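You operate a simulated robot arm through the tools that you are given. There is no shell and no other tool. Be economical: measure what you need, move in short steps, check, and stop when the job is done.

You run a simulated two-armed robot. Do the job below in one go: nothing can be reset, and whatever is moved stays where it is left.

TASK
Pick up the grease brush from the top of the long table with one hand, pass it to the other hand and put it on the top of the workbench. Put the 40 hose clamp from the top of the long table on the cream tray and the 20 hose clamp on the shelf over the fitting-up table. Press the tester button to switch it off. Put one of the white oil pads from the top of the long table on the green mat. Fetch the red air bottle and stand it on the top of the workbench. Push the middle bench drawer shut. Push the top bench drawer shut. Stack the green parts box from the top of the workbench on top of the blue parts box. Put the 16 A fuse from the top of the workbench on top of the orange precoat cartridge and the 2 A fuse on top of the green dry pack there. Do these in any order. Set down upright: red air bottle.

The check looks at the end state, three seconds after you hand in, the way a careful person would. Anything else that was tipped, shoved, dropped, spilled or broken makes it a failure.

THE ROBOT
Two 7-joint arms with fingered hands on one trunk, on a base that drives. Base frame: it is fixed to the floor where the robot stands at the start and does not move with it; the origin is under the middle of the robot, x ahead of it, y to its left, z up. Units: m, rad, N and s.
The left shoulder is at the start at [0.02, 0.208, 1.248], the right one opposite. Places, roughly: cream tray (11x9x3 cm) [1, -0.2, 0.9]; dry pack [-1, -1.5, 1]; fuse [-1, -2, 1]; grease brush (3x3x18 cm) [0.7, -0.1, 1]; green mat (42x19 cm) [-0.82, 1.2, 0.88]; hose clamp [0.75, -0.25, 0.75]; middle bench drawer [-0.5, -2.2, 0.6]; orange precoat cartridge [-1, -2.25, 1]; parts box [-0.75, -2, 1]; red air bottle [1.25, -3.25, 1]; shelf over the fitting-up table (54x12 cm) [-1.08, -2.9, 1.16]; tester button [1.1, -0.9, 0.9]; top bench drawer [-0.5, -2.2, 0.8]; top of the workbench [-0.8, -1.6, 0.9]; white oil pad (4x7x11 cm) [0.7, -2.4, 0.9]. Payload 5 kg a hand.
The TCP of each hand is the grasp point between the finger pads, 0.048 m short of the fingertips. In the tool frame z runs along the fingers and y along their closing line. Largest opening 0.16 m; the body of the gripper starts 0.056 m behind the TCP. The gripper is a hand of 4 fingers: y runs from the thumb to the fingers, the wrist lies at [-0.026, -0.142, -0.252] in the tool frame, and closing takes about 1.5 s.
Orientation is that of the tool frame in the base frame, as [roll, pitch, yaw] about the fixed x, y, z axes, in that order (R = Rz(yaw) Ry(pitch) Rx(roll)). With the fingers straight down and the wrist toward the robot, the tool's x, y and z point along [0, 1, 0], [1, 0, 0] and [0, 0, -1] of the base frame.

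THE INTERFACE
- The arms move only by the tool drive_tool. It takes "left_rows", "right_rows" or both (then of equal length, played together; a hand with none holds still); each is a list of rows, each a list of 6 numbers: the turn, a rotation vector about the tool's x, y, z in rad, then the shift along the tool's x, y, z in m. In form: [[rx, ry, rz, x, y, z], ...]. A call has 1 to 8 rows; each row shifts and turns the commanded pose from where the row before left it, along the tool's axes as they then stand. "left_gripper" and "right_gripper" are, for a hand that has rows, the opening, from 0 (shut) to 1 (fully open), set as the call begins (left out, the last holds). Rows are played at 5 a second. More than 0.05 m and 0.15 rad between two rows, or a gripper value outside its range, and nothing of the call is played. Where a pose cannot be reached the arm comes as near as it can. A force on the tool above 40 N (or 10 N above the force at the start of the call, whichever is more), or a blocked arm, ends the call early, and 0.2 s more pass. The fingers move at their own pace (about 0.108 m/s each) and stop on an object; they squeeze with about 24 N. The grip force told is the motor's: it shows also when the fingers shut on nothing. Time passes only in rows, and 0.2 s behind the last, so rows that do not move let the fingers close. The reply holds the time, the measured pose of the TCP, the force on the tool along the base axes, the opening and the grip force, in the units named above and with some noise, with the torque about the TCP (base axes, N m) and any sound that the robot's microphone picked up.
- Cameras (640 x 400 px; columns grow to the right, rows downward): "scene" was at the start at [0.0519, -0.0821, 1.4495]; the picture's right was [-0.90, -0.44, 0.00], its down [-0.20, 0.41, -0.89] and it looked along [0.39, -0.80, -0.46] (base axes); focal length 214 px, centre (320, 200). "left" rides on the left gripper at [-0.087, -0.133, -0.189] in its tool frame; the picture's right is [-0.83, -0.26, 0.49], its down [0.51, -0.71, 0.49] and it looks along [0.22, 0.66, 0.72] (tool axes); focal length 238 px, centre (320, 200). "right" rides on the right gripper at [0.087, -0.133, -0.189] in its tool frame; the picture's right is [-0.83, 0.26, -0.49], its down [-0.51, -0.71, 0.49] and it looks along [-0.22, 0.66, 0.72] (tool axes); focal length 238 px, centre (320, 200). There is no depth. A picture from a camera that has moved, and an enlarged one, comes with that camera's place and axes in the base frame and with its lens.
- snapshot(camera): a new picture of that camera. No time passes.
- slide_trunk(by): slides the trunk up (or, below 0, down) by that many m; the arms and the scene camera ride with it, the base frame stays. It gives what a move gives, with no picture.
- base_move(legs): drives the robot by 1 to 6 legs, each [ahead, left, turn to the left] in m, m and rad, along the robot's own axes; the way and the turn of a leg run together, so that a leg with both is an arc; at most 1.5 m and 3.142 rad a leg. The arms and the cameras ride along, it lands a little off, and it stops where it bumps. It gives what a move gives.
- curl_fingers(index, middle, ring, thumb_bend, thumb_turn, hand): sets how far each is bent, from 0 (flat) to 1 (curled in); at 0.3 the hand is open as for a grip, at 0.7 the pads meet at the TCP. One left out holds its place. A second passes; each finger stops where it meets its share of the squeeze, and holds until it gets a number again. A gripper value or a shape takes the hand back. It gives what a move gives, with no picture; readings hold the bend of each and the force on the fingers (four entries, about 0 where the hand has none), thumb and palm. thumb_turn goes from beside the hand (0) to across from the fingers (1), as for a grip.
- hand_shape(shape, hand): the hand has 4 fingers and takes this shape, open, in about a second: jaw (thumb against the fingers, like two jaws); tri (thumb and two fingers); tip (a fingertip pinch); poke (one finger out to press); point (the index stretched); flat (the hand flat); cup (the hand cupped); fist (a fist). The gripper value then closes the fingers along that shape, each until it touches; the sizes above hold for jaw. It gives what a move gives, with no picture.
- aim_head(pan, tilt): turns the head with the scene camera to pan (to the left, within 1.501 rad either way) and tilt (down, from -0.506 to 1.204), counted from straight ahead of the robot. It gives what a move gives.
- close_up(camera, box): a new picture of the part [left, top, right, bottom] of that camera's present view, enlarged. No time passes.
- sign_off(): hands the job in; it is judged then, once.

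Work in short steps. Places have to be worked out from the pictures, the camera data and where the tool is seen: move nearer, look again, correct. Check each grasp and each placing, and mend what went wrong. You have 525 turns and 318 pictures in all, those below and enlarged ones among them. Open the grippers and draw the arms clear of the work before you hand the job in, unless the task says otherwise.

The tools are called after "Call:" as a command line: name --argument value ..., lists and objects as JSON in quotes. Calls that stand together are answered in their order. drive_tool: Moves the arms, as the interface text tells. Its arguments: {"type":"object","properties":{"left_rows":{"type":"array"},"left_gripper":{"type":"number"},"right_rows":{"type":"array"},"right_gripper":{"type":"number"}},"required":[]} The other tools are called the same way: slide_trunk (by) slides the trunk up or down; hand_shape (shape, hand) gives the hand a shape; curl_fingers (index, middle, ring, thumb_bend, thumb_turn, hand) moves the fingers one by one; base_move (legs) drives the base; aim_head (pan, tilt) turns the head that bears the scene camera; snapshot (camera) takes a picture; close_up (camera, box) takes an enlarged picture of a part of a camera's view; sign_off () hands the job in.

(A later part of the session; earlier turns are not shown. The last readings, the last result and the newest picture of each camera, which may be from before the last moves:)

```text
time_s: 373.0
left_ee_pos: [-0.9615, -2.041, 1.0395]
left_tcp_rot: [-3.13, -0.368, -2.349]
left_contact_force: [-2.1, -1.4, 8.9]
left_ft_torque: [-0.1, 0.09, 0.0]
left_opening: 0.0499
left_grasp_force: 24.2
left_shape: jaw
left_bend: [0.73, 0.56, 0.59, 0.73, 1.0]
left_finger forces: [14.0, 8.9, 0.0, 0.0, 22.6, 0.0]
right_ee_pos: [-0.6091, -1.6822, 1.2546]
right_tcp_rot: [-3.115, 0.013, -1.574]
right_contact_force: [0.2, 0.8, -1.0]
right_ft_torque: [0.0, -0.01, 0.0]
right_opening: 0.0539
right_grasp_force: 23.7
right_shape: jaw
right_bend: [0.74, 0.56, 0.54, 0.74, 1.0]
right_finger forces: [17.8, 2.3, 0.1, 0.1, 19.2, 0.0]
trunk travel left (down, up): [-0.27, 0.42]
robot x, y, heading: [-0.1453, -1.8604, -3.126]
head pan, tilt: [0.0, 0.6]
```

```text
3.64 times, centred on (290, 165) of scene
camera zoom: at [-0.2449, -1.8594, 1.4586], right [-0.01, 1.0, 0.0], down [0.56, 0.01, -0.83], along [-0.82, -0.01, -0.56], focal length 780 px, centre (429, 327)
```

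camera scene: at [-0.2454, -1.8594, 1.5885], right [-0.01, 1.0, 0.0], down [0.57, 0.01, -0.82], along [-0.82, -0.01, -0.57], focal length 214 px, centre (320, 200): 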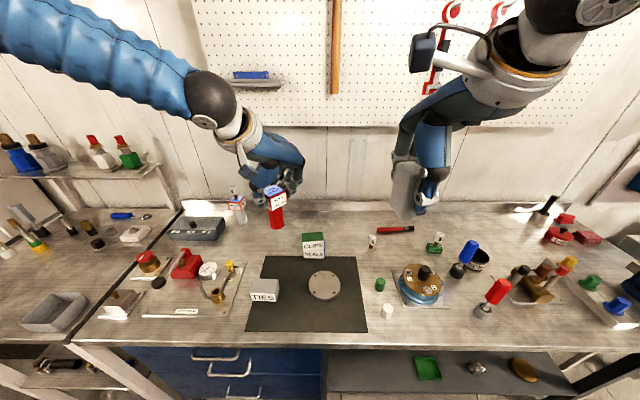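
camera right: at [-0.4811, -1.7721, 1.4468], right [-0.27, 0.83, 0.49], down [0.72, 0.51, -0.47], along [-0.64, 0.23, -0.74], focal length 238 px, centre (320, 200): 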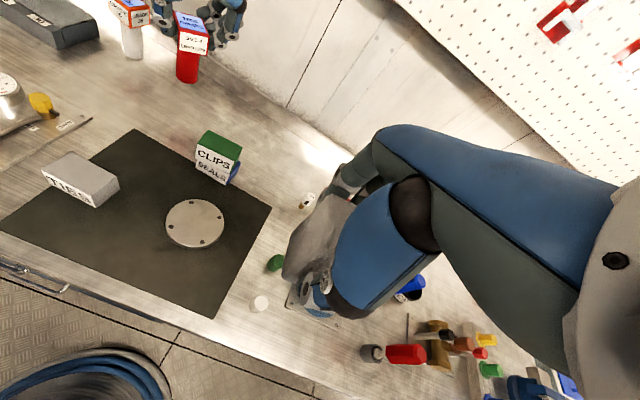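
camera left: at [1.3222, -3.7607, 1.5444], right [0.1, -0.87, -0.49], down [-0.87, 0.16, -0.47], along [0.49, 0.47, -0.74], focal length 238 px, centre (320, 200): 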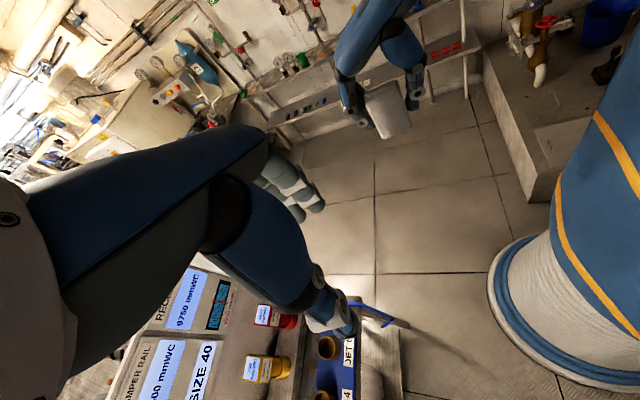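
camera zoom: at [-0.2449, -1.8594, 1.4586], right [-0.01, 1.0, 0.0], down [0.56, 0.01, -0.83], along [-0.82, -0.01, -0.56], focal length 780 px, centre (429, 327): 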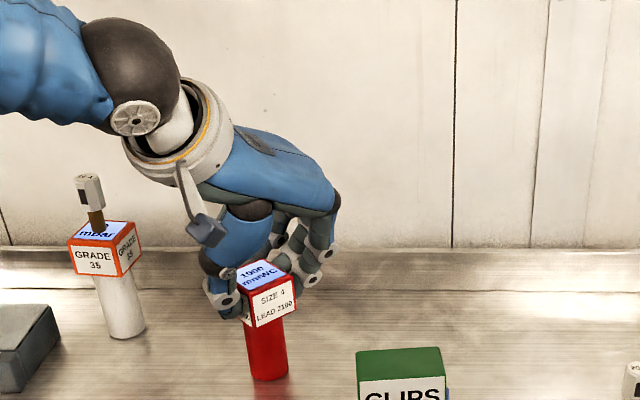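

Contact. Release stepwise.

Call:
curl_fingers --hand "left" --index 0.54 --middle 0.53 --ring 0.53 --thumb_bend 0.65 --thumb_turn 1

Call:
curl_fingers --hand "left" --index 0.5 --middle 0.49 --ring 0.49 --thumb_bend 0.57

Call:
close_up --camera "scene" --box '[220, 110, 360, 220]'

```text
time_s: 374.0
left_ee_pos: [-0.961, -2.0401, 1.038]
left_tcp_rot: [-3.128, -0.369, -2.348]
left_contact_force: [1.1, -0.1, 5.0]
left_ft_torque: [-0.08, 0.0, 0.01]
left_opening: 0.0634
left_grasp_force: 5.3
left_shape: fingers
left_bend: [0.53, 0.52, 0.53, 0.62, 1.0]
left_finger forces: [2.4, 2.2, 0.0, 0.0, 6.4, 0.0]
right_ee_pos: [-0.6078, -1.6816, 1.2542]
right_tcp_rot: [-3.114, 0.013, -1.577]
right_contact_force: [-0.3, 0.1, 0.1]
right_ft_torque: [-0.03, -0.03, -0.01]
right_opening: 0.0538
right_grasp_force: 24.2
right_shape: jaw
right_bend: [0.74, 0.56, 0.54, 0.74, 1.0]
right_finger forces: [17.8, 2.4, 0.0, 0.1, 19.3, 0.0]
trunk travel left (down, up): [-0.27, 0.42]
robot x, y, heading: [-0.1444, -1.8579, -3.129]
head pan, tilt: [0.0, 0.6]
```

```text
time_s: 375.0
left_ee_pos: [-0.961, -2.0403, 1.0377]
left_tcp_rot: [-3.128, -0.366, -2.348]
left_contact_force: [0.0, 0.0, -0.7]
left_ft_torque: [-0.01, 0.0, 0.03]
left_opening: 0.0795
left_grasp_force: 0.3
left_shape: fingers
left_bend: [0.5, 0.49, 0.49, 0.56, 1.0]
left_finger forces: [0.0, 0.0, 0.0, 0.0, 0.4, 0.1]
right_ee_pos: [-0.6074, -1.6811, 1.2545]
right_tcp_rot: [-3.115, 0.013, -1.575]
right_contact_force: [0.1, -0.4, -0.9]
right_ft_torque: [0.02, 0.01, -0.04]
right_opening: 0.0538
right_grasp_force: 24.5
right_shape: jaw
right_bend: [0.74, 0.56, 0.54, 0.74, 1.0]
right_finger forces: [17.8, 2.4, 0.0, 0.0, 19.0, 0.0]
trunk travel left (down, up): [-0.27, 0.42]
robot x, y, heading: [-0.1418, -1.8623, -3.129]
head pan, tilt: [0.0, 0.6]
```

```text
3.64 times, centred on (290, 165) of scene
camera zoom: at [-0.2454, -1.8594, 1.4585], right [-0.01, 1.0, 0.0], down [0.57, 0.01, -0.82], along [-0.82, -0.01, -0.57], focal length 780 px, centre (429, 327)
```

zoom: 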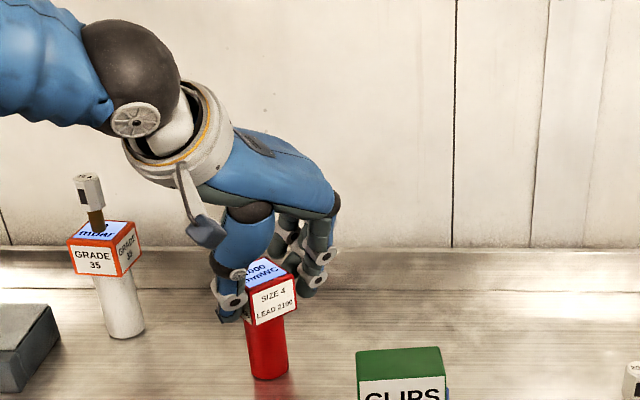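

Standing. Open wider and withdraw along the approach (up and back).

Call:
curl_fingers --hand "left" --index 0.4 --middle 0.4 --ring 0.4 --thumb_bend 0.43

Call:
drive_tool --left_rows '[[0, 0, 0, 0, 0, -0.02], [0, 0, 0, 0, 0, -0.03], [0, 0, 0, 0, 0, -0.04], [0, 0, 0, 0, 0, -0.045], [0, 0, 0, -0.02, -0.03, -0.02], [0, 0, 0, -0.03, -0.035, 0], [0, 0, 0, -0.03, -0.035, 0]]'

Call:
snapshot --camera "scene"

```text
time_s: 376.0
left_ee_pos: [-0.9607, -2.0403, 1.0381]
left_tcp_rot: [-3.129, -0.367, -2.348]
left_contact_force: [0.9, -0.9, 0.4]
left_ft_torque: [-0.01, -0.04, -0.02]
left_opening: 0.1245
left_grasp_force: 0.0
left_shape: fingers
left_bend: [0.4, 0.4, 0.4, 0.43, 0.99]
left_finger forces: [0.0, 0.0, 0.0, 0.0, 0.1, 0.0]
right_ee_pos: [-0.6069, -1.683, 1.2553]
right_tcp_rot: [-3.115, 0.011, -1.576]
right_contact_force: [0.4, -0.5, -1.1]
right_ft_torque: [0.0, -0.02, 0.02]
right_opening: 0.054
right_grasp_force: 24.0
right_shape: jaw
right_bend: [0.74, 0.56, 0.54, 0.74, 1.0]
right_finger forces: [17.8, 2.2, 0.0, 0.0, 19.2, 0.0]
trunk travel left (down, up): [-0.27, 0.42]
robot x, y, heading: [-0.1424, -1.8552, -3.132]
head pan, tilt: [0.0, 0.6]
```

```text
time_s: 377.6
left_ee_pos: [-0.7972, -2.012, 1.1576]
left_tcp_rot: [-3.13, -0.367, -2.348]
left_contact_force: [0.4, -0.2, 0.4]
left_ft_torque: [0.0, 0.11, 0.0]
left_opening: 0.125
left_grasp_force: 0.0
left_shape: fingers
left_bend: [0.4, 0.4, 0.4, 0.43, 0.99]
left_finger forces: [0.1, 0.1, 0.0, 0.0, 0.0, 0.0]
right_ee_pos: [-0.6057, -1.6822, 1.2549]
right_tcp_rot: [-3.117, 0.012, -1.576]
right_contact_force: [1.2, -1.2, -0.4]
right_ft_torque: [0.02, 0.13, -0.04]
right_opening: 0.0537
right_grasp_force: 23.5
right_shape: jaw
right_bend: [0.74, 0.56, 0.54, 0.74, 1.0]
right_finger forces: [17.8, 2.3, 0.1, 0.1, 19.3, 0.0]
trunk travel left (down, up): [-0.27, 0.42]
robot x, y, heading: [-0.1466, -1.8572, -3.126]
head pan, tilt: [0.0, 0.6]
```

```text
78 pictures are left
camera scene: at [-0.2432, -1.8597, 1.4587], right [-0.01, 1.0, 0.0], down [0.56, 0.01, -0.83], along [-0.83, -0.01, -0.56], focal length 214 px, centre (320, 200)
```

scene: 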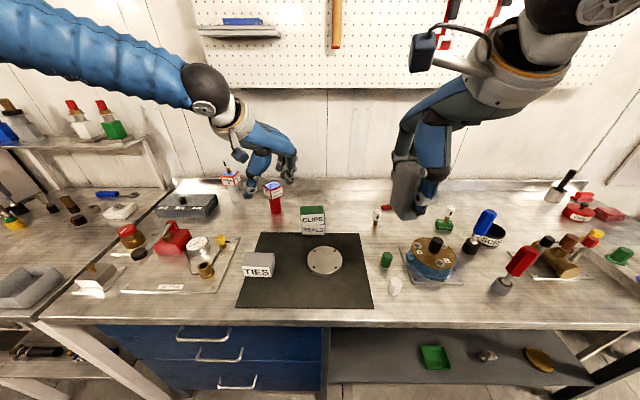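

Red bottle stands upright on the workbench. Next the pad to the green mat: back off and drive along the corridor to y≈0, then look.

Call:
drive_tool --left_rows '[[0, 0.12, 0, -0.03, -0.035, 0], [0, 0.12, 0, -0.03, -0.03, 0], [0, 0.12, 0, -0.03, 0, -0.03]]'

Call:
base_move --legs '[[-0.17, 0, 0], [0, -1.5, 0]]'

Call:
aim_head --pan -0.8 --tilt 0.5

Call:
snapshot --camera "scene"

```text
time_s: 378.4
left_ee_pos: [-0.6815, -1.9875, 1.1431]
left_tcp_rot: [-3.124, -0.733, -2.359]
left_contact_force: [1.4, 3.8, 1.0]
left_ft_torque: [-0.23, 0.04, 0.1]
left_opening: 0.1249
left_grasp_force: 0.0
left_shape: fingers
left_bend: [0.4, 0.4, 0.4, 0.43, 0.99]
left_finger forces: [0.0, 0.1, 0.0, 0.0, 0.1, 0.0]
right_ee_pos: [-0.6067, -1.6761, 1.2552]
right_tcp_rot: [-3.117, 0.007, -1.576]
right_contact_force: [2.3, 3.2, 0.1]
right_ft_torque: [-0.35, 0.14, 0.0]
right_opening: 0.054
right_grasp_force: 23.8
right_shape: jaw
right_bend: [0.74, 0.56, 0.54, 0.74, 1.0]
right_finger forces: [17.9, 2.3, 0.1, 0.1, 19.3, 0.1]
trunk travel left (down, up): [-0.27, 0.42]
robot x, y, heading: [-0.1469, -1.8572, -3.127]
head pan, tilt: [0.0, 0.6]
```

```text
time_s: 386.8
left_ee_pos: [-0.5693, -0.5281, 1.1414]
left_tcp_rot: [-3.123, -0.729, -2.303]
left_contact_force: [0.1, 0.2, 0.2]
left_ft_torque: [0.0, 0.01, 0.0]
left_opening: 0.1249
left_grasp_force: 0.1
left_shape: fingers
left_bend: [0.4, 0.4, 0.4, 0.43, 0.99]
left_finger forces: [0.1, 0.0, 0.0, 0.1, 0.0, 0.1]
right_ee_pos: [-0.5102, -0.2166, 1.2551]
right_tcp_rot: [-3.115, 0.013, -1.523]
right_contact_force: [0.1, -0.5, -0.1]
right_ft_torque: [-0.02, -0.02, 0.01]
right_opening: 0.0541
right_grasp_force: 23.9
right_shape: jaw
right_bend: [0.74, 0.56, 0.54, 0.74, 1.0]
right_finger forces: [18.0, 2.3, 0.0, 0.1, 19.3, 0.0]
trunk travel left (down, up): [-0.27, 0.42]
robot x, y, heading: [-0.0405, -0.3706, -3.074]
head pan, tilt: [0.0, 0.6]
```

```text
time_s: 387.9
left_ee_pos: [-0.5689, -0.5285, 1.1413]
left_tcp_rot: [-3.126, -0.727, -2.3]
left_contact_force: [0.3, 0.4, 0.3]
left_ft_torque: [0.01, -0.01, 0.02]
left_opening: 0.1247
left_grasp_force: 0.0
left_shape: fingers
left_bend: [0.4, 0.4, 0.4, 0.43, 0.99]
left_finger forces: [0.0, 0.0, 0.0, 0.0, 0.0, 0.1]
right_ee_pos: [-0.5103, -0.2156, 1.2535]
right_tcp_rot: [-3.115, 0.013, -1.522]
right_contact_force: [-0.1, 0.5, 0.0]
right_ft_torque: [0.0, -0.02, -0.01]
right_opening: 0.0535
right_grasp_force: 23.9
right_shape: jaw
right_bend: [0.74, 0.56, 0.54, 0.74, 1.0]
right_finger forces: [17.9, 2.3, 0.1, 0.0, 19.2, 0.1]
trunk travel left (down, up): [-0.27, 0.42]
robot x, y, heading: [-0.0406, -0.3655, -3.079]
head pan, tilt: [-0.799, 0.499]
```

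```text
77 pictures are left
camera scene: at [-0.1173, -0.3078, 1.4676], right [0.67, 0.74, 0.0], down [0.36, -0.32, -0.88], along [-0.65, 0.59, -0.48], focal length 214 px, centre (320, 200)
```

scene: 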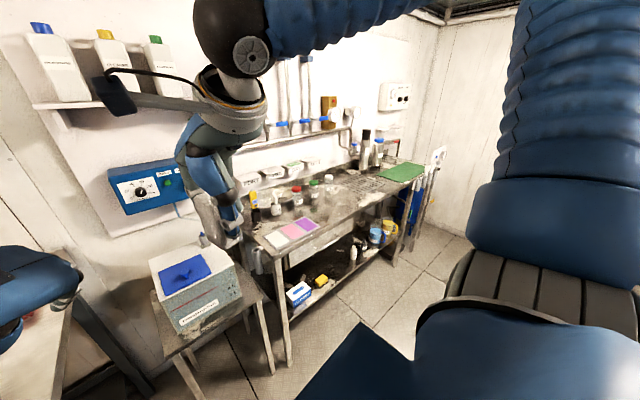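

Green mat is at the far end of the sample table. Drive 1.36 m further right.

Call:
base_move --legs '[[0, -1.36, -0.06]]'

Call:
aim_head --pan -0.2 --tilt 0.7

Call:
snapshot --camera "scene"

```text
time_s: 394.7
left_ee_pos: [-0.6156, 0.8707, 1.1418]
left_tcp_rot: [-3.123, -0.729, -2.381]
left_contact_force: [-0.5, 0.6, -1.2]
left_ft_torque: [-0.03, -0.02, 0.04]
left_opening: 0.1246
left_grasp_force: 0.0
left_shape: fingers
left_bend: [0.4, 0.4, 0.4, 0.43, 0.99]
left_finger forces: [0.0, 0.0, 0.0, 0.0, 0.0, 0.0]
right_ee_pos: [-0.5307, 1.1784, 1.2549]
right_tcp_rot: [-3.116, 0.011, -1.601]
right_contact_force: [0.1, 0.3, -0.1]
right_ft_torque: [0.01, 0.0, -0.01]
right_opening: 0.0537
right_grasp_force: 23.8
right_shape: jaw
right_bend: [0.74, 0.56, 0.54, 0.74, 1.0]
right_finger forces: [18.0, 2.3, 0.0, 0.0, 19.3, 0.0]
trunk travel left (down, up): [-0.27, 0.42]
robot x, y, heading: [-0.0742, 0.9891, 3.129]
head pan, tilt: [-0.799, 0.499]
```

```text
time_s: 395.7
left_ee_pos: [-0.6151, 0.8715, 1.1416]
left_tcp_rot: [-3.125, -0.728, -2.382]
left_contact_force: [-0.6, 0.2, 0.4]
left_ft_torque: [0.0, -0.03, 0.03]
left_opening: 0.1248
left_grasp_force: 0.1
left_shape: fingers
left_bend: [0.4, 0.4, 0.4, 0.43, 0.99]
left_finger forces: [0.1, 0.0, 0.0, 0.1, 0.0, 0.1]
right_ee_pos: [-0.5318, 1.1788, 1.2544]
right_tcp_rot: [-3.115, 0.013, -1.6]
right_contact_force: [-0.3, -0.1, 0.1]
right_ft_torque: [-0.02, 0.02, 0.01]
right_opening: 0.054
right_grasp_force: 23.7
right_shape: jaw
right_bend: [0.74, 0.56, 0.54, 0.74, 1.0]
right_finger forces: [17.9, 2.2, 0.0, 0.0, 19.3, 0.0]
trunk travel left (down, up): [-0.27, 0.42]
robot x, y, heading: [-0.0774, 0.9882, 3.127]
head pan, tilt: [-0.201, 0.7]
```

```text
76 pictures are left
camera scene: at [-0.1673, 1.0084, 1.4499], right [0.21, 0.98, 0.0], down [0.63, -0.14, -0.76], along [-0.75, 0.16, -0.64], focal length 214 px, centre (320, 200)
```

scene: 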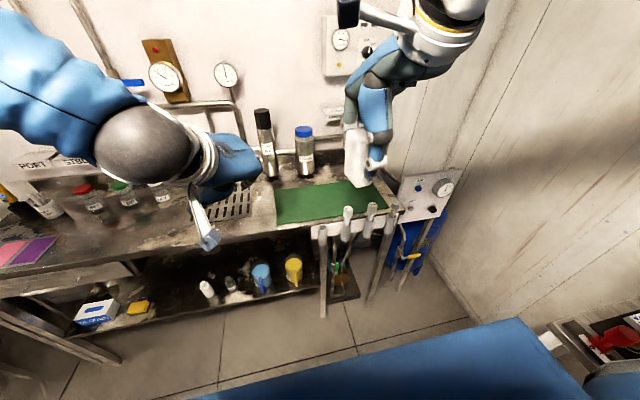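

Mat spans x −0.74…−0.93, y 0.97…1.39. Carry the pad over its centre and lower.

Call:
drive_tool --right_rows '[[0, 0, 0, 0.005, 0.048, 0], [0, 0, 0, 0.005, 0.048, 0], [0, 0, 0, 0.005, 0.048, 0], [0, 0, 0, 0.005, 0.048, 0], [0, 0, 0, 0.005, 0.048, 0], [0, 0, 0, 0.005, 0.048, 0], [0, 0, 0, 0, 0, 0.05], [0, 0, 0, 0, 0, 0.05]]'

Call:
drive_tool --right_rows '[[0, 0, 0, 0, 0, 0.05], [0, 0, 0, 0, 0, 0.05], [0, 0, 0, 0, 0, 0.05], [0, 0, 0, 0, 0, 0.02]]'

Call:
close_up --camera "scene" --box '[230, 80, 430, 240]'

```text
time_s: 397.5
left_ee_pos: [-0.6182, 0.8703, 1.1396]
left_tcp_rot: [-3.123, -0.725, -2.383]
left_contact_force: [-0.7, 0.2, 0.0]
left_ft_torque: [0.02, -0.11, 0.04]
left_opening: 0.1251
left_grasp_force: 0.0
left_shape: fingers
left_bend: [0.4, 0.4, 0.4, 0.43, 0.99]
left_finger forces: [0.1, 0.0, 0.1, 0.0, 0.1, 0.0]
right_ee_pos: [-0.8184, 1.1583, 1.1442]
right_tcp_rot: [-3.118, 0.011, -1.601]
right_contact_force: [-2.3, -0.5, 1.3]
right_ft_torque: [-0.02, -0.21, 0.02]
right_opening: 0.0539
right_grasp_force: 24.2
right_shape: jaw
right_bend: [0.74, 0.56, 0.54, 0.74, 1.0]
right_finger forces: [18.1, 2.2, 0.0, 0.2, 19.5, 0.0]
trunk travel left (down, up): [-0.27, 0.42]
robot x, y, heading: [-0.0734, 0.9896, 3.126]
head pan, tilt: [-0.201, 0.7]
```

```text
time_s: 398.5
left_ee_pos: [-0.6153, 0.8701, 1.141]
left_tcp_rot: [-3.124, -0.728, -2.383]
left_contact_force: [0.6, 0.5, 0.0]
left_ft_torque: [-0.01, -0.01, 0.04]
left_opening: 0.125
left_grasp_force: 0.1
left_shape: fingers
left_bend: [0.4, 0.4, 0.4, 0.43, 0.99]
left_finger forces: [0.0, 0.1, 0.1, 0.0, 0.0, 0.1]
right_ee_pos: [-0.8136, 1.1534, 0.9766]
right_tcp_rot: [-3.117, 0.013, -1.6]
right_contact_force: [-0.6, 0.7, 0.4]
right_ft_torque: [-0.02, -0.11, 0.01]
right_opening: 0.0537
right_grasp_force: 23.5
right_shape: jaw
right_bend: [0.74, 0.56, 0.54, 0.74, 1.0]
right_finger forces: [18.1, 2.1, 0.0, 0.0, 19.5, 0.0]
trunk travel left (down, up): [-0.27, 0.42]
robot x, y, heading: [-0.0708, 0.9918, 3.131]
head pan, tilt: [-0.201, 0.7]
```

```text
2.50 times, centred on (330, 160) of scene
camera zoom: at [-0.1677, 1.0083, 1.4498], right [0.21, 0.98, 0.0], down [0.63, -0.14, -0.76], along [-0.75, 0.16, -0.64], focal length 536 px, centre (295, 300)
```

zoom: 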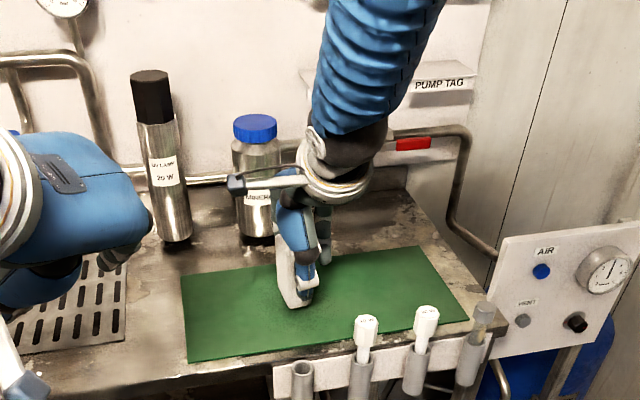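

Over the mat. Creep to contact.

Call:
drive_tool --right_rows '[[0, 0, 0, 0, 0, 0.008], [0, 0, 0, 0, 0, 0.004], [0, 0, 0, 0, 0, 0]]'

Call:
drive_tool --right_rows '[[0, 0, 0, 0, 0, 0.004], [0, 0, 0, 0, 0, 0]]'

Call:
close_up --camera "scene" --box '[290, 130, 390, 220]'

```text
time_s: 399.3
left_ee_pos: [-0.6164, 0.8714, 1.1404]
left_tcp_rot: [-3.126, -0.725, -2.379]
left_contact_force: [-0.3, 0.5, -0.8]
left_ft_torque: [-0.01, 0.0, -0.03]
left_opening: 0.1249
left_grasp_force: 0.1
left_shape: fingers
left_bend: [0.4, 0.4, 0.4, 0.43, 0.99]
left_finger forces: [0.0, 0.0, 0.0, 0.1, 0.0, 0.0]
right_ee_pos: [-0.813, 1.1587, 0.9653]
right_tcp_rot: [-3.116, 0.012, -1.6]
right_contact_force: [-1.0, 0.5, -1.1]
right_ft_torque: [-0.02, 0.02, 0.0]
right_opening: 0.054
right_grasp_force: 23.9
right_shape: jaw
right_bend: [0.74, 0.56, 0.54, 0.74, 1.0]
right_finger forces: [18.1, 2.2, 0.0, 0.0, 19.5, 0.0]
trunk travel left (down, up): [-0.27, 0.42]
robot x, y, heading: [-0.0755, 0.9915, 3.131]
head pan, tilt: [-0.201, 0.7]
```

```text
time_s: 399.9
left_ee_pos: [-0.6137, 0.8715, 1.1413]
left_tcp_rot: [-3.124, -0.726, -2.382]
left_contact_force: [-0.4, 0.1, -0.1]
left_ft_torque: [0.0, 0.0, 0.0]
left_opening: 0.1248
left_grasp_force: 0.1
left_shape: fingers
left_bend: [0.4, 0.4, 0.4, 0.43, 0.99]
left_finger forces: [0.0, 0.0, 0.0, 0.0, 0.0, 0.1]
right_ee_pos: [-0.8119, 1.1591, 0.9625]
right_tcp_rot: [-3.118, 0.013, -1.602]
right_contact_force: [0.6, 1.4, 6.1]
right_ft_torque: [-0.08, 0.16, -0.02]
right_opening: 0.054
right_grasp_force: 23.8
right_shape: jaw
right_bend: [0.74, 0.56, 0.54, 0.74, 1.0]
right_finger forces: [18.1, 2.4, 0.0, 0.0, 20.4, 0.0]
trunk travel left (down, up): [-0.27, 0.42]
robot x, y, heading: [-0.0782, 0.9912, 3.131]
head pan, tilt: [-0.201, 0.7]
```

```text
4.44 times, centred on (340, 175) of scene
camera zoom: at [-0.167, 1.0081, 1.4499], right [0.21, 0.98, 0.0], down [0.63, -0.14, -0.76], along [-0.75, 0.16, -0.64], focal length 953 px, centre (231, 311)
```

zoom: 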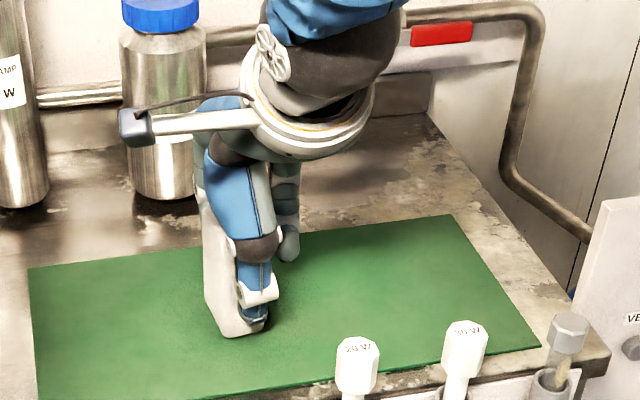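

Contact. Release stepwise.

Call:
curl_fingers --hand "right" --index 0.54 --middle 0.52 --ring 0.5 --thumb_bend 0.64 --thumb_turn 1

Call:
curl_fingers --hand "right" --index 0.48 --middle 0.47 --ring 0.47 --thumb_bend 0.55

Call:
close_up --camera "scene" --box '[290, 130, 390, 220]'

```text
time_s: 400.9
left_ee_pos: [-0.6145, 0.8703, 1.1422]
left_tcp_rot: [-3.126, -0.73, -2.38]
left_contact_force: [1.0, -0.8, 0.0]
left_ft_torque: [-0.02, 0.03, 0.03]
left_opening: 0.1251
left_grasp_force: 0.2
left_shape: fingers
left_bend: [0.4, 0.4, 0.4, 0.43, 0.99]
left_finger forces: [0.0, 0.0, 0.0, 0.0, 0.0, 0.0]
right_ee_pos: [-0.8116, 1.1578, 0.9627]
right_tcp_rot: [-3.115, 0.013, -1.599]
right_contact_force: [3.9, 0.1, 6.0]
right_ft_torque: [-0.06, -0.03, 0.04]
right_opening: 0.0721
right_grasp_force: 7.1
right_shape: fingers
right_bend: [0.51, 0.52, 0.5, 0.6, 1.0]
right_finger forces: [5.5, 0.0, 0.0, 0.0, 9.2, 0.0]
trunk travel left (down, up): [-0.27, 0.42]
robot x, y, heading: [-0.0759, 0.9876, 3.13]
head pan, tilt: [-0.201, 0.7]
```

```text
time_s: 401.9
left_ee_pos: [-0.6157, 0.8702, 1.1406]
left_tcp_rot: [-3.125, -0.727, -2.381]
left_contact_force: [0.0, -0.7, -0.2]
left_ft_torque: [0.01, -0.05, 0.02]
left_opening: 0.1247
left_grasp_force: 0.0
left_shape: fingers
left_bend: [0.4, 0.4, 0.4, 0.43, 0.99]
left_finger forces: [0.0, 0.0, 0.0, 0.1, 0.0, 0.1]
right_ee_pos: [-0.8121, 1.158, 0.9614]
right_tcp_rot: [-3.117, 0.013, -1.601]
right_contact_force: [0.2, -0.2, -0.1]
right_ft_torque: [-0.01, -0.03, 0.05]
right_opening: 0.0844
right_grasp_force: 0.1
right_shape: fingers
right_bend: [0.48, 0.47, 0.47, 0.55, 1.0]
right_finger forces: [0.1, 0.1, 0.0, 0.1, 0.1, 0.0]
trunk travel left (down, up): [-0.27, 0.42]
robot x, y, heading: [-0.0771, 0.9909, 3.129]
head pan, tilt: [-0.201, 0.7]
```

```text
4.44 times, centred on (340, 175) of scene
camera zoom: at [-0.1674, 1.0081, 1.4498], right [0.21, 0.98, 0.0], down [0.63, -0.14, -0.76], along [-0.75, 0.16, -0.64], focal length 953 px, centre (231, 311)
```

zoom: 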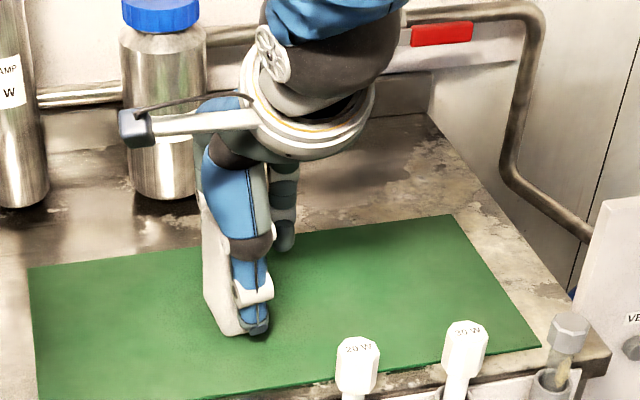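

Free and standing. Open fully, then rise straight up.

Call:
curl_fingers --hand "right" --index 0.35 --middle 0.35 --ring 0.35 --thumb_bend 0.38

Call:
drive_tool --right_rows '[[0, 0, 0, 0, 0, -0.03], [0, 0, 0, 0, 0, -0.04], [0, 0, 0, 0, 0, -0.05], [0, 0, 0, 0, 0, -0.05], [0, 0, 0, 0, 0, -0.05], [0, 0, 0, 0, -0.04, 0], [0, 0, 0, 0, -0.045, 0], [0, 0, 0, 0, -0.045, 0]]'

Call:
close_up --camera "scene" --box '[250, 110, 410, 240]'

```text
time_s: 402.9
left_ee_pos: [-0.6159, 0.8709, 1.1409]
left_tcp_rot: [-3.125, -0.727, -2.38]
left_contact_force: [0.3, 0.9, -0.8]
left_ft_torque: [-0.01, 0.01, 0.06]
left_opening: 0.1251
left_grasp_force: 0.1
left_shape: fingers
left_bend: [0.4, 0.4, 0.4, 0.43, 0.99]
left_finger forces: [0.1, 0.1, 0.1, 0.1, 0.0, 0.1]
right_ee_pos: [-0.8119, 1.1583, 0.9618]
right_tcp_rot: [-3.116, 0.012, -1.6]
right_contact_force: [-1.0, 1.0, -0.2]
right_ft_torque: [0.04, 0.0, -0.03]
right_opening: 0.1444
right_grasp_force: 0.0
right_shape: fingers
right_bend: [0.35, 0.35, 0.35, 0.38, 0.99]
right_finger forces: [0.0, 0.0, 0.1, 0.0, 0.0, 0.1]
trunk travel left (down, up): [-0.27, 0.42]
robot x, y, heading: [-0.0726, 0.9902, 3.127]
head pan, tilt: [-0.201, 0.7]
```

```text
time_s: 404.7
left_ee_pos: [-0.6144, 0.8703, 1.1418]
left_tcp_rot: [-3.126, -0.728, -2.381]
left_contact_force: [0.7, 0.5, 0.6]
left_ft_torque: [0.01, 0.08, -0.04]
left_opening: 0.1246
left_grasp_force: 0.1
left_shape: fingers
left_bend: [0.4, 0.4, 0.4, 0.43, 0.99]
left_finger forces: [0.0, 0.0, 0.0, 0.1, 0.0, 0.1]
right_ee_pos: [-0.6914, 1.1513, 1.1837]
right_tcp_rot: [-3.118, 0.015, -1.601]
right_contact_force: [0.4, 0.0, 0.9]
right_ft_torque: [0.03, 0.08, 0.04]
right_opening: 0.1448
right_grasp_force: 0.1
right_shape: fingers
right_bend: [0.35, 0.35, 0.35, 0.38, 0.99]
right_finger forces: [0.0, 0.0, 0.1, 0.0, 0.0, 0.0]
trunk travel left (down, up): [-0.27, 0.42]
robot x, y, heading: [-0.0708, 0.9888, 3.127]
head pan, tilt: [-0.201, 0.7]
```

```text
3.08 times, centred on (330, 175) of scene
camera zoom: at [-0.1653, 1.0081, 1.45], right [0.21, 0.98, 0.0], down [0.63, -0.14, -0.77], along [-0.75, 0.16, -0.64], focal length 660 px, centre (289, 277)
```

zoom: 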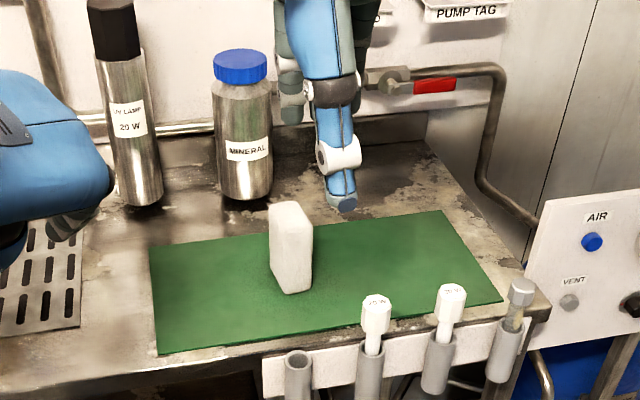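

Pad stands on the mat. Now tuck the arms, untilt the left hand, and go back for the 20 clamp and tester.

Call:
drive_tool --left_rows '[[0, -0.12, 0, 0.02, 0, -0.025], [0, -0.12, 0, 0.015, 0, -0.025], [0, -0.12, 0, 0.01, 0, -0.025], [0, -0.12, 0, 0, 0, -0.025], [0, -0.12, 0, 0, 0, -0.02], [0, -0.12, 0, 0, 0, -0.01]]' --right_rows '[[0, 0, 0, 0, -0.03, 0], [0, 0, 0, 0, -0.03, 0], [0, 0, 0, 0, -0.03, 0], [0, 0, 0, 0, -0.02, 0], [0, 0, 0, 0, -0.02, 0], [0, 0, 0, 0, 0, 0]]'

Call:
slide_trunk --by 0.18

Call:
base_move --legs '[[0, 0.45, 0], [0, 0, -1.57], [0, 0, -1.57]]'

Call:
aim_head --pan -0.3 --tilt 0.6

Call:
snapshot --camera "scene"

```text
time_s: 406.1
left_ee_pos: [-0.6007, 0.8848, 1.2811]
left_tcp_rot: [-3.13, -0.004, -2.369]
left_contact_force: [-0.8, -1.3, -1.5]
left_ft_torque: [0.16, -0.07, -0.03]
left_opening: 0.1247
left_grasp_force: 0.0
left_shape: fingers
left_bend: [0.4, 0.4, 0.4, 0.43, 0.99]
left_finger forces: [0.0, 0.1, 0.0, 0.0, 0.0, 0.0]
right_ee_pos: [-0.5597, 1.1469, 1.1882]
right_tcp_rot: [-3.114, 0.014, -1.6]
right_contact_force: [-0.3, -0.5, -0.4]
right_ft_torque: [0.16, -0.09, -0.01]
right_opening: 0.1449
right_grasp_force: 0.1
right_shape: fingers
right_bend: [0.35, 0.35, 0.35, 0.38, 0.99]
right_finger forces: [0.0, 0.1, 0.0, 0.1, 0.0, 0.0]
right hand out of reach, approached as far as the arm can: row 1
trunk travel left (down, up): [-0.27, 0.42]
robot x, y, heading: [-0.0749, 0.9867, 3.128]
head pan, tilt: [-0.201, 0.7]
```

```text
time_s: 408.1
left_ee_pos: [-0.6011, 0.8871, 1.4615]
left_tcp_rot: [-3.127, -0.008, -2.371]
left_contact_force: [-0.1, 0.5, -0.1]
left_ft_torque: [0.02, -0.03, -0.01]
left_opening: 0.1247
left_grasp_force: 0.1
left_shape: fingers
left_bend: [0.4, 0.4, 0.4, 0.43, 0.99]
left_finger forces: [0.0, 0.0, 0.0, 0.0, 0.0, 0.1]
right_ee_pos: [-0.5585, 1.1498, 1.3678]
right_tcp_rot: [-3.115, 0.012, -1.6]
right_contact_force: [-0.3, -0.2, -1.7]
right_ft_torque: [0.02, -0.01, -0.02]
right_opening: 0.145
right_grasp_force: 0.1
right_shape: fingers
right_bend: [0.35, 0.35, 0.35, 0.38, 0.99]
right_finger forces: [0.0, 0.0, 0.1, 0.0, 0.0, 0.0]
trunk travel left (down, up): [-0.45, 0.24]
robot x, y, heading: [-0.0761, 0.989, 3.128]
head pan, tilt: [-0.201, 0.7]
```

```text
time_s: 412.6
left_ee_pos: [-0.6958, 0.5957, 1.4576]
left_tcp_rot: [-3.134, -0.001, -2.674]
left_contact_force: [-0.6, -2.0, 1.0]
left_ft_torque: [0.19, 0.02, 0.03]
left_opening: 0.1248
left_grasp_force: 0.0
left_shape: fingers
left_bend: [0.4, 0.4, 0.4, 0.43, 0.99]
left_finger forces: [0.0, 0.1, 0.0, 0.0, 0.0, 0.1]
right_ee_pos: [-0.576, 0.8339, 1.3553]
right_tcp_rot: [-3.096, 0.03, -1.903]
right_contact_force: [0.4, -1.2, -0.3]
right_ft_torque: [0.19, 0.03, 0.0]
right_opening: 0.1448
right_grasp_force: 0.0
right_shape: fingers
right_bend: [0.35, 0.35, 0.35, 0.38, 0.99]
right_finger forces: [0.0, 0.0, 0.0, 0.1, 0.1, 0.1]
trunk travel left (down, up): [-0.45, 0.24]
robot x, y, heading: [-0.1589, 0.5466, 2.821]
head pan, tilt: [-0.201, 0.7]
stopped in leg 2: the robot was blocked; the commanded pose is now the measured one
```

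```text
time_s: 413.3
left_ee_pos: [-0.697, 0.598, 1.4557]
left_tcp_rot: [-3.133, 0.0, -2.678]
left_contact_force: [0.3, 0.8, -0.4]
left_ft_torque: [-0.01, 0.02, -0.02]
left_opening: 0.1249
left_grasp_force: 0.1
left_shape: fingers
left_bend: [0.4, 0.4, 0.4, 0.43, 0.99]
left_finger forces: [0.0, 0.1, 0.0, 0.1, 0.0, 0.0]
right_ee_pos: [-0.5774, 0.8342, 1.3566]
right_tcp_rot: [-3.097, 0.028, -1.906]
right_contact_force: [-0.1, 0.4, 0.3]
right_ft_torque: [0.0, -0.01, 0.02]
right_opening: 0.1447
right_grasp_force: 0.1
right_shape: fingers
right_bend: [0.35, 0.35, 0.35, 0.38, 0.99]
right_finger forces: [0.1, 0.0, 0.1, 0.0, 0.0, 0.0]
trunk travel left (down, up): [-0.45, 0.24]
robot x, y, heading: [-0.1599, 0.5486, 2.823]
head pan, tilt: [-0.3, 0.6]
```

```text
71 pictures are left
camera scene: at [-0.2516, 0.5899, 1.6336], right [0.58, 0.81, 0.01], down [0.47, -0.32, -0.82], along [-0.67, 0.49, -0.57], focal length 214 px, centre (320, 200)
```

scene: 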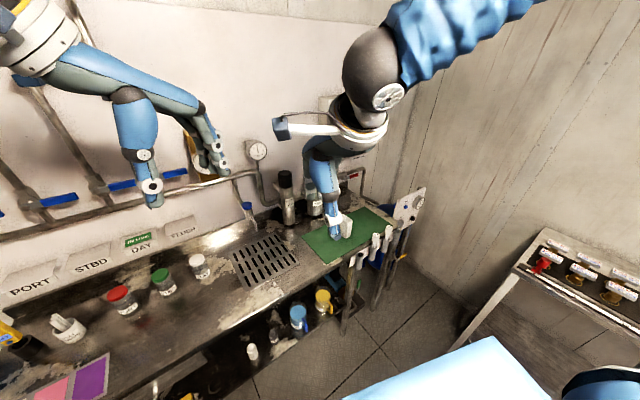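

The turn was blocked. Back off 0.15 m from the table first, then try turning left instead.

Call:
base_move --legs '[[-0.15, 0, 0]]'

Call:
base_move --legs '[[0, 0, 0.8]]'

```text
time_s: 414.7
left_ee_pos: [-0.4654, 0.4867, 1.4654]
left_tcp_rot: [3.111, 0.041, -2.519]
left_contact_force: [-2.6, 1.9, 7.3]
left_ft_torque: [-0.22, -0.17, -0.14]
left_opening: 0.125
left_grasp_force: 0.0
left_shape: fingers
left_bend: [0.4, 0.4, 0.4, 0.43, 0.99]
left_finger forces: [0.0, 0.0, 0.1, 0.0, 0.0, 0.0]
right_ee_pos: [-0.4695, 0.7079, 1.3384]
right_tcp_rot: [-2.945, -0.181, -2.013]
right_contact_force: [-1.1, -2.2, 2.0]
right_ft_torque: [0.27, -0.07, 0.04]
right_opening: 0.1451
right_grasp_force: 0.1
right_shape: fingers
right_bend: [0.35, 0.35, 0.35, 0.38, 0.98]
right_finger forces: [0.0, 0.1, 0.0, 0.0, 0.0, 0.0]
trunk travel left (down, up): [-0.45, 0.24]
robot x, y, heading: [-0.0251, 0.5046, 2.89]
head pan, tilt: [-0.3, 0.6]
stopped in leg 1: the robot was blocked; the commanded pose is now the measured one
```

```text
time_s: 415.5
left_ee_pos: [-0.2912, 0.4547, 1.4845]
left_tcp_rot: [3.089, 0.142, -2.217]
left_contact_force: [-3.1, 0.4, -2.9]
left_ft_torque: [0.26, -0.19, -0.18]
left_opening: 0.1249
left_grasp_force: 0.0
left_shape: fingers
left_bend: [0.4, 0.4, 0.4, 0.43, 0.99]
left_finger forces: [0.0, 0.0, 0.1, 0.0, 0.0, 0.1]
right_ee_pos: [-0.3919, 0.6184, 1.3751]
right_tcp_rot: [-2.962, -0.29, -1.838]
right_contact_force: [-0.9, -3.8, 1.4]
right_ft_torque: [0.43, 0.0, 0.1]
right_opening: 0.1451
right_grasp_force: 0.1
right_shape: fingers
right_bend: [0.35, 0.35, 0.35, 0.38, 0.98]
right_finger forces: [0.0, 0.0, 0.1, 0.1, 0.1, 0.1]
trunk travel left (down, up): [-0.45, 0.24]
robot x, y, heading: [-0.0259, 0.5881, -3.14]
head pan, tilt: [-0.3, 0.6]
stopped in leg 1: the robot was blocked; the commanded pose is now the measured one
```

The raised elbows are likely against the overhead cabinet. Lower the trunk and check the surroundings.

Call:
slide_trunk --by -0.18

Call:
aim_head --pan -1.4 --tilt 0.1

Call:
snapshot --camera "scene"

Call:
aim_head --pan 1.4 --tilt 0.1

Call:
snapshot --camera "scene"

```text
time_s: 417.5
left_ee_pos: [-0.2927, 0.472, 1.3068]
left_tcp_rot: [3.074, 0.061, -2.332]
left_contact_force: [-1.1, -0.6, 0.0]
left_ft_torque: [0.03, 0.02, 0.05]
left_opening: 0.1249
left_grasp_force: 0.1
left_shape: fingers
left_bend: [0.4, 0.4, 0.4, 0.43, 0.99]
left_finger forces: [0.0, 0.0, 0.0, 0.1, 0.0, 0.0]
right_ee_pos: [-0.3672, 0.6618, 1.1966]
right_tcp_rot: [-3.001, -0.272, -1.9]
right_contact_force: [-0.3, -0.5, -0.4]
right_ft_torque: [0.01, 0.03, -0.06]
right_opening: 0.1447
right_grasp_force: 0.0
right_shape: fingers
right_bend: [0.35, 0.35, 0.35, 0.38, 0.98]
right_finger forces: [0.1, 0.1, 0.0, 0.1, 0.0, 0.0]
trunk travel left (down, up): [-0.27, 0.42]
robot x, y, heading: [-0.0144, 0.5635, 3.045]
head pan, tilt: [-0.3, 0.6]
```

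```text
time_s: 418.8
left_ee_pos: [-0.2931, 0.4711, 1.3067]
left_tcp_rot: [3.076, 0.061, -2.332]
left_contact_force: [0.5, -0.9, -0.5]
left_ft_torque: [-0.01, 0.01, -0.01]
left_opening: 0.125
left_grasp_force: 0.1
left_shape: fingers
left_bend: [0.4, 0.4, 0.4, 0.43, 0.99]
left_finger forces: [0.0, 0.0, 0.0, 0.0, 0.0, 0.0]
right_ee_pos: [-0.3664, 0.6618, 1.1974]
right_tcp_rot: [-3.003, -0.273, -1.898]
right_contact_force: [0.6, -0.2, -0.5]
right_ft_torque: [0.04, -0.01, 0.0]
right_opening: 0.1447
right_grasp_force: 0.2
right_shape: fingers
right_bend: [0.35, 0.35, 0.35, 0.38, 0.98]
right_finger forces: [0.0, 0.0, 0.1, 0.0, 0.0, 0.0]
trunk travel left (down, up): [-0.27, 0.42]
robot x, y, heading: [-0.0188, 0.5624, 3.045]
head pan, tilt: [-1.4, 0.099]
```

```text
70 pictures are left
camera scene: at [-0.0326, 0.6564, 1.5046], right [1.0, 0.08, 0.0], down [0.01, -0.1, -0.99], along [-0.08, 0.99, -0.1], focal length 214 px, centre (320, 200)
```

scene: 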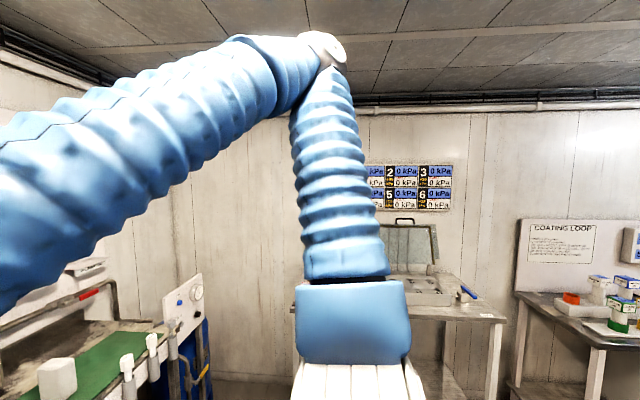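

```text
time_s: 421.3
left_ee_pos: [-0.2921, 0.4717, 1.3063]
left_tcp_rot: [3.076, 0.063, -2.33]
left_contact_force: [-0.1, -0.5, 0.7]
left_ft_torque: [0.04, 0.03, 0.0]
left_opening: 0.1251
left_grasp_force: 0.1
left_shape: fingers
left_bend: [0.4, 0.4, 0.4, 0.43, 0.99]
left_finger forces: [0.0, 0.0, 0.0, 0.0, 0.0, 0.0]
right_ee_pos: [-0.3672, 0.6626, 1.1965]
right_tcp_rot: [-3.003, -0.274, -1.899]
right_contact_force: [0.3, 0.1, 0.7]
right_ft_torque: [0.03, 0.01, 0.01]
right_opening: 0.1447
right_grasp_force: 0.1
right_shape: fingers
right_bend: [0.35, 0.35, 0.35, 0.38, 0.98]
right_finger forces: [0.1, 0.0, 0.1, 0.0, 0.0, 0.0]
trunk travel left (down, up): [-0.27, 0.42]
robot x, y, heading: [-0.0166, 0.5636, 3.05]
head pan, tilt: [1.4, 0.099]
```

```text
69 pictures are left
camera scene: at [-0.0496, 0.4758, 1.5047], right [-0.96, 0.26, 0.0], down [0.03, 0.1, -0.99], along [-0.26, -0.96, -0.1], focal length 214 px, centre (320, 200)
```

scene: 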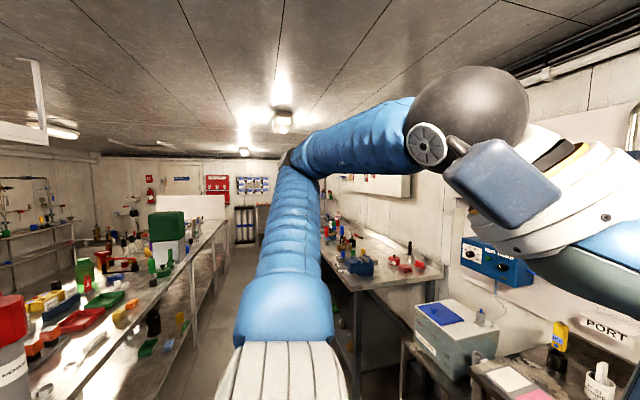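

It was the ceiling beam; with the trunk lowered everything is free, and the pad is untouched. Now turn to face +x.

Call:
base_move --legs '[[0, 0, -1.55], [0, 0, -1.5]]'

Call:
aim_head --pan -0.3 --tilt 0.6

Call:
snapshot --camera "scene"

```text
time_s: 429.2
left_ee_pos: [0.2563, 0.6688, 1.306]
left_tcp_rot: [3.075, 0.064, 0.86]
left_contact_force: [0.9, -0.4, 0.1]
left_ft_torque: [-0.01, -0.02, -0.03]
left_opening: 0.1251
left_grasp_force: 0.0
left_shape: fingers
left_bend: [0.4, 0.4, 0.4, 0.43, 0.99]
left_finger forces: [0.1, 0.1, 0.1, 0.0, 0.0, 0.0]
right_ee_pos: [0.3403, 0.4814, 1.1961]
right_tcp_rot: [-3.003, -0.273, 1.29]
right_contact_force: [-0.1, -0.6, 0.5]
right_ft_torque: [0.01, 0.01, -0.01]
right_opening: 0.1448
right_grasp_force: 0.0
right_shape: fingers
right_bend: [0.35, 0.35, 0.35, 0.38, 0.98]
right_finger forces: [0.0, 0.0, 0.1, 0.0, 0.0, 0.0]
trunk travel left (down, up): [-0.27, 0.42]
robot x, y, heading: [-0.0177, 0.5634, -0.045]
head pan, tilt: [1.4, 0.099]
```

```text
time_s: 430.9
left_ee_pos: [0.2562, 0.6695, 1.308]
left_tcp_rot: [3.076, 0.066, 0.858]
left_contact_force: [0.3, 0.0, -0.6]
left_ft_torque: [0.0, 0.01, 0.0]
left_opening: 0.125
left_grasp_force: 0.0
left_shape: fingers
left_bend: [0.4, 0.4, 0.4, 0.43, 0.99]
left_finger forces: [0.1, 0.0, 0.0, 0.0, 0.0, 0.0]
right_ee_pos: [0.3384, 0.4823, 1.1962]
right_tcp_rot: [-3.002, -0.273, 1.291]
right_contact_force: [-0.1, 0.4, -0.5]
right_ft_torque: [0.01, 0.01, 0.01]
right_opening: 0.1449
right_grasp_force: 0.0
right_shape: fingers
right_bend: [0.35, 0.35, 0.35, 0.38, 0.98]
right_finger forces: [0.1, 0.0, 0.0, 0.0, 0.0, 0.0]
trunk travel left (down, up): [-0.27, 0.42]
robot x, y, heading: [-0.0152, 0.5613, -0.043]
head pan, tilt: [-0.3, 0.6]
```

```text
68 pictures are left
camera scene: at [0.0782, 0.5334, 1.4585], right [-0.34, -0.94, 0.0], down [-0.53, 0.19, -0.83], along [0.78, -0.28, -0.56], focal length 214 px, centre (320, 200)
```

scene: 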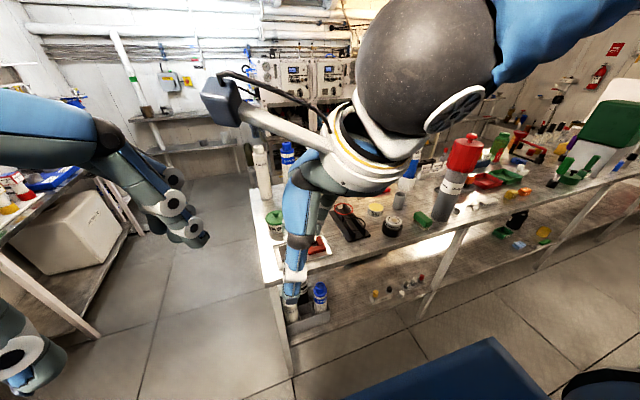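

Slide right to y≈−0.3 with arms tucked.

Call:
base_move --legs '[[0, -0.85, 0.043]]'

Call:
drive_tool --right_rows '[[0, 0.13, 0, -0.03, 0, -0.03], [0, 0.13, 0, -0.03, 0, -0.03], [0, 0, 0, -0.04, 0, -0.03], [0, 0, 0, -0.045, 0, -0.02], [0, 0, 0, -0.045, 0, -0.02], [0, 0, 0, -0.045, 0, 0], [0, 0, 0, -0.045, 0, 0], [0, 0, 0, -0.045, 0, 0]]' --right_gripper 1

```text
time_s: 435.4
left_ee_pos: [0.2266, -0.1647, 1.3066]
left_tcp_rot: [3.076, 0.063, 0.888]
left_contact_force: [-0.2, -0.6, 0.4]
left_ft_torque: [0.06, 0.02, -0.01]
left_opening: 0.1251
left_grasp_force: 0.0
left_shape: fingers
left_bend: [0.4, 0.4, 0.4, 0.43, 0.99]
left_finger forces: [0.1, 0.0, 0.0, 0.0, 0.0, 0.0]
right_ee_pos: [0.3152, -0.3483, 1.1966]
right_tcp_rot: [-3.001, -0.275, 1.321]
right_contact_force: [0.0, 0.1, -0.7]
right_ft_torque: [0.06, -0.01, -0.03]
right_opening: 0.145
right_grasp_force: 0.1
right_shape: fingers
right_bend: [0.35, 0.35, 0.35, 0.38, 0.98]
right_finger forces: [0.0, 0.0, 0.0, 0.0, 0.0, 0.0]
trunk travel left (down, up): [-0.27, 0.42]
robot x, y, heading: [-0.0382, -0.2818, -0.02]
head pan, tilt: [-0.3, 0.6]
```

```text
time_s: 437.2
left_ee_pos: [0.2246, -0.1666, 1.3076]
left_tcp_rot: [3.077, 0.062, 0.89]
left_contact_force: [-0.9, -0.8, 0.5]
left_ft_torque: [0.11, -0.08, 0.02]
left_opening: 0.1249
left_grasp_force: 0.1
left_shape: fingers
left_bend: [0.4, 0.4, 0.4, 0.43, 0.99]
left_finger forces: [0.0, 0.0, 0.0, 0.0, 0.0, 0.1]
right_ee_pos: [0.2966, -0.6684, 1.2187]
right_tcp_rot: [-2.987, -0.532, 1.279]
right_contact_force: [-0.5, -0.8, 0.4]
right_ft_torque: [0.08, -0.01, 0.04]
right_opening: 0.16
right_grasp_force: 0.0
right_shape: jaw
right_bend: [0.3, 0.3, 0.3, 0.3, 0.98]
right_finger forces: [0.0, 0.1, 0.0, 0.0, 0.0, 0.0]
right hand out of reach, approached as far as the arm can: row 1, 2, 3, 4, 6
trunk travel left (down, up): [-0.27, 0.42]
robot x, y, heading: [-0.0413, -0.2779, -0.015]
head pan, tilt: [-0.3, 0.6]
```

Level the right hand and begin rotating it to wrist-right while extending.

Call:
drive_tool --right_rows '[[-0.039, -0.133, 0, 0, 0.04, 0], [-0.039, -0.133, 0, 0, 0.04, 0], [-0.039, -0.133, 0, 0, 0.04, 0], [-0.039, -0.133, 0, 0, 0.03, 0], [0, 0, -0.145, 0, 0, 0], [0, 0, -0.145, 0, 0, 0], [0, 0, -0.145, 0, 0, 0], [0, 0, -0.145, 0, 0, 0]]'

Call:
drive_tool --right_rows '[[0, 0, -0.145, 0, 0, 0], [0, 0, -0.145, 0, 0, 0], [0, 0, -0.145, 0, 0, 0], [0, 0, -0.145, 0, 0, 0], [0, 0, -0.145, 0, 0, 0], [0, 0, -0.145, 0, 0, 0], [0, 0, -0.145, 0, 0, 0], [0, 0, -0.145, 0, 0, 0]]'

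```text
time_s: 439.0
left_ee_pos: [0.2267, -0.1655, 1.3075]
left_tcp_rot: [3.075, 0.065, 0.888]
left_contact_force: [-0.2, -0.2, -0.2]
left_ft_torque: [0.0, 0.06, 0.01]
left_opening: 0.1253
left_grasp_force: 0.1
left_shape: fingers
left_bend: [0.4, 0.4, 0.4, 0.43, 0.99]
left_finger forces: [0.0, 0.1, 0.0, 0.0, 0.1, 0.0]
right_ee_pos: [0.447, -0.703, 1.2051]
right_tcp_rot: [3.13, 0.008, 1.901]
right_contact_force: [-0.3, 0.5, -0.8]
right_ft_torque: [0.0, 0.03, 0.01]
right_opening: 0.16
right_grasp_force: 0.1
right_shape: jaw
right_bend: [0.3, 0.3, 0.3, 0.3, 0.98]
right_finger forces: [0.0, 0.0, 0.0, 0.0, 0.0, 0.0]
trunk travel left (down, up): [-0.27, 0.42]
robot x, y, heading: [-0.0411, -0.2796, -0.018]
head pan, tilt: [-0.3, 0.6]
```

```text
time_s: 440.8
left_ee_pos: [0.2263, -0.1645, 1.3072]
left_tcp_rot: [3.074, 0.063, 0.887]
left_contact_force: [-0.6, -0.3, -0.1]
left_ft_torque: [-0.02, 0.04, 0.02]
left_opening: 0.1252
left_grasp_force: 0.0
left_shape: fingers
left_bend: [0.4, 0.4, 0.4, 0.43, 0.99]
left_finger forces: [0.1, 0.0, 0.1, 0.0, 0.0, 0.0]
right_ee_pos: [0.4465, -0.7021, 1.2064]
right_tcp_rot: [-3.139, 0.013, 3.057]
right_contact_force: [0.4, -0.5, 0.7]
right_ft_torque: [-0.03, 0.05, 0.02]
right_opening: 0.16
right_grasp_force: 0.2
right_shape: jaw
right_bend: [0.3, 0.3, 0.3, 0.3, 0.98]
right_finger forces: [0.1, 0.1, 0.1, 0.0, 0.0, 0.0]
trunk travel left (down, up): [-0.27, 0.42]
robot x, y, heading: [-0.0428, -0.2782, -0.017]
head pan, tilt: [-0.3, 0.6]
```

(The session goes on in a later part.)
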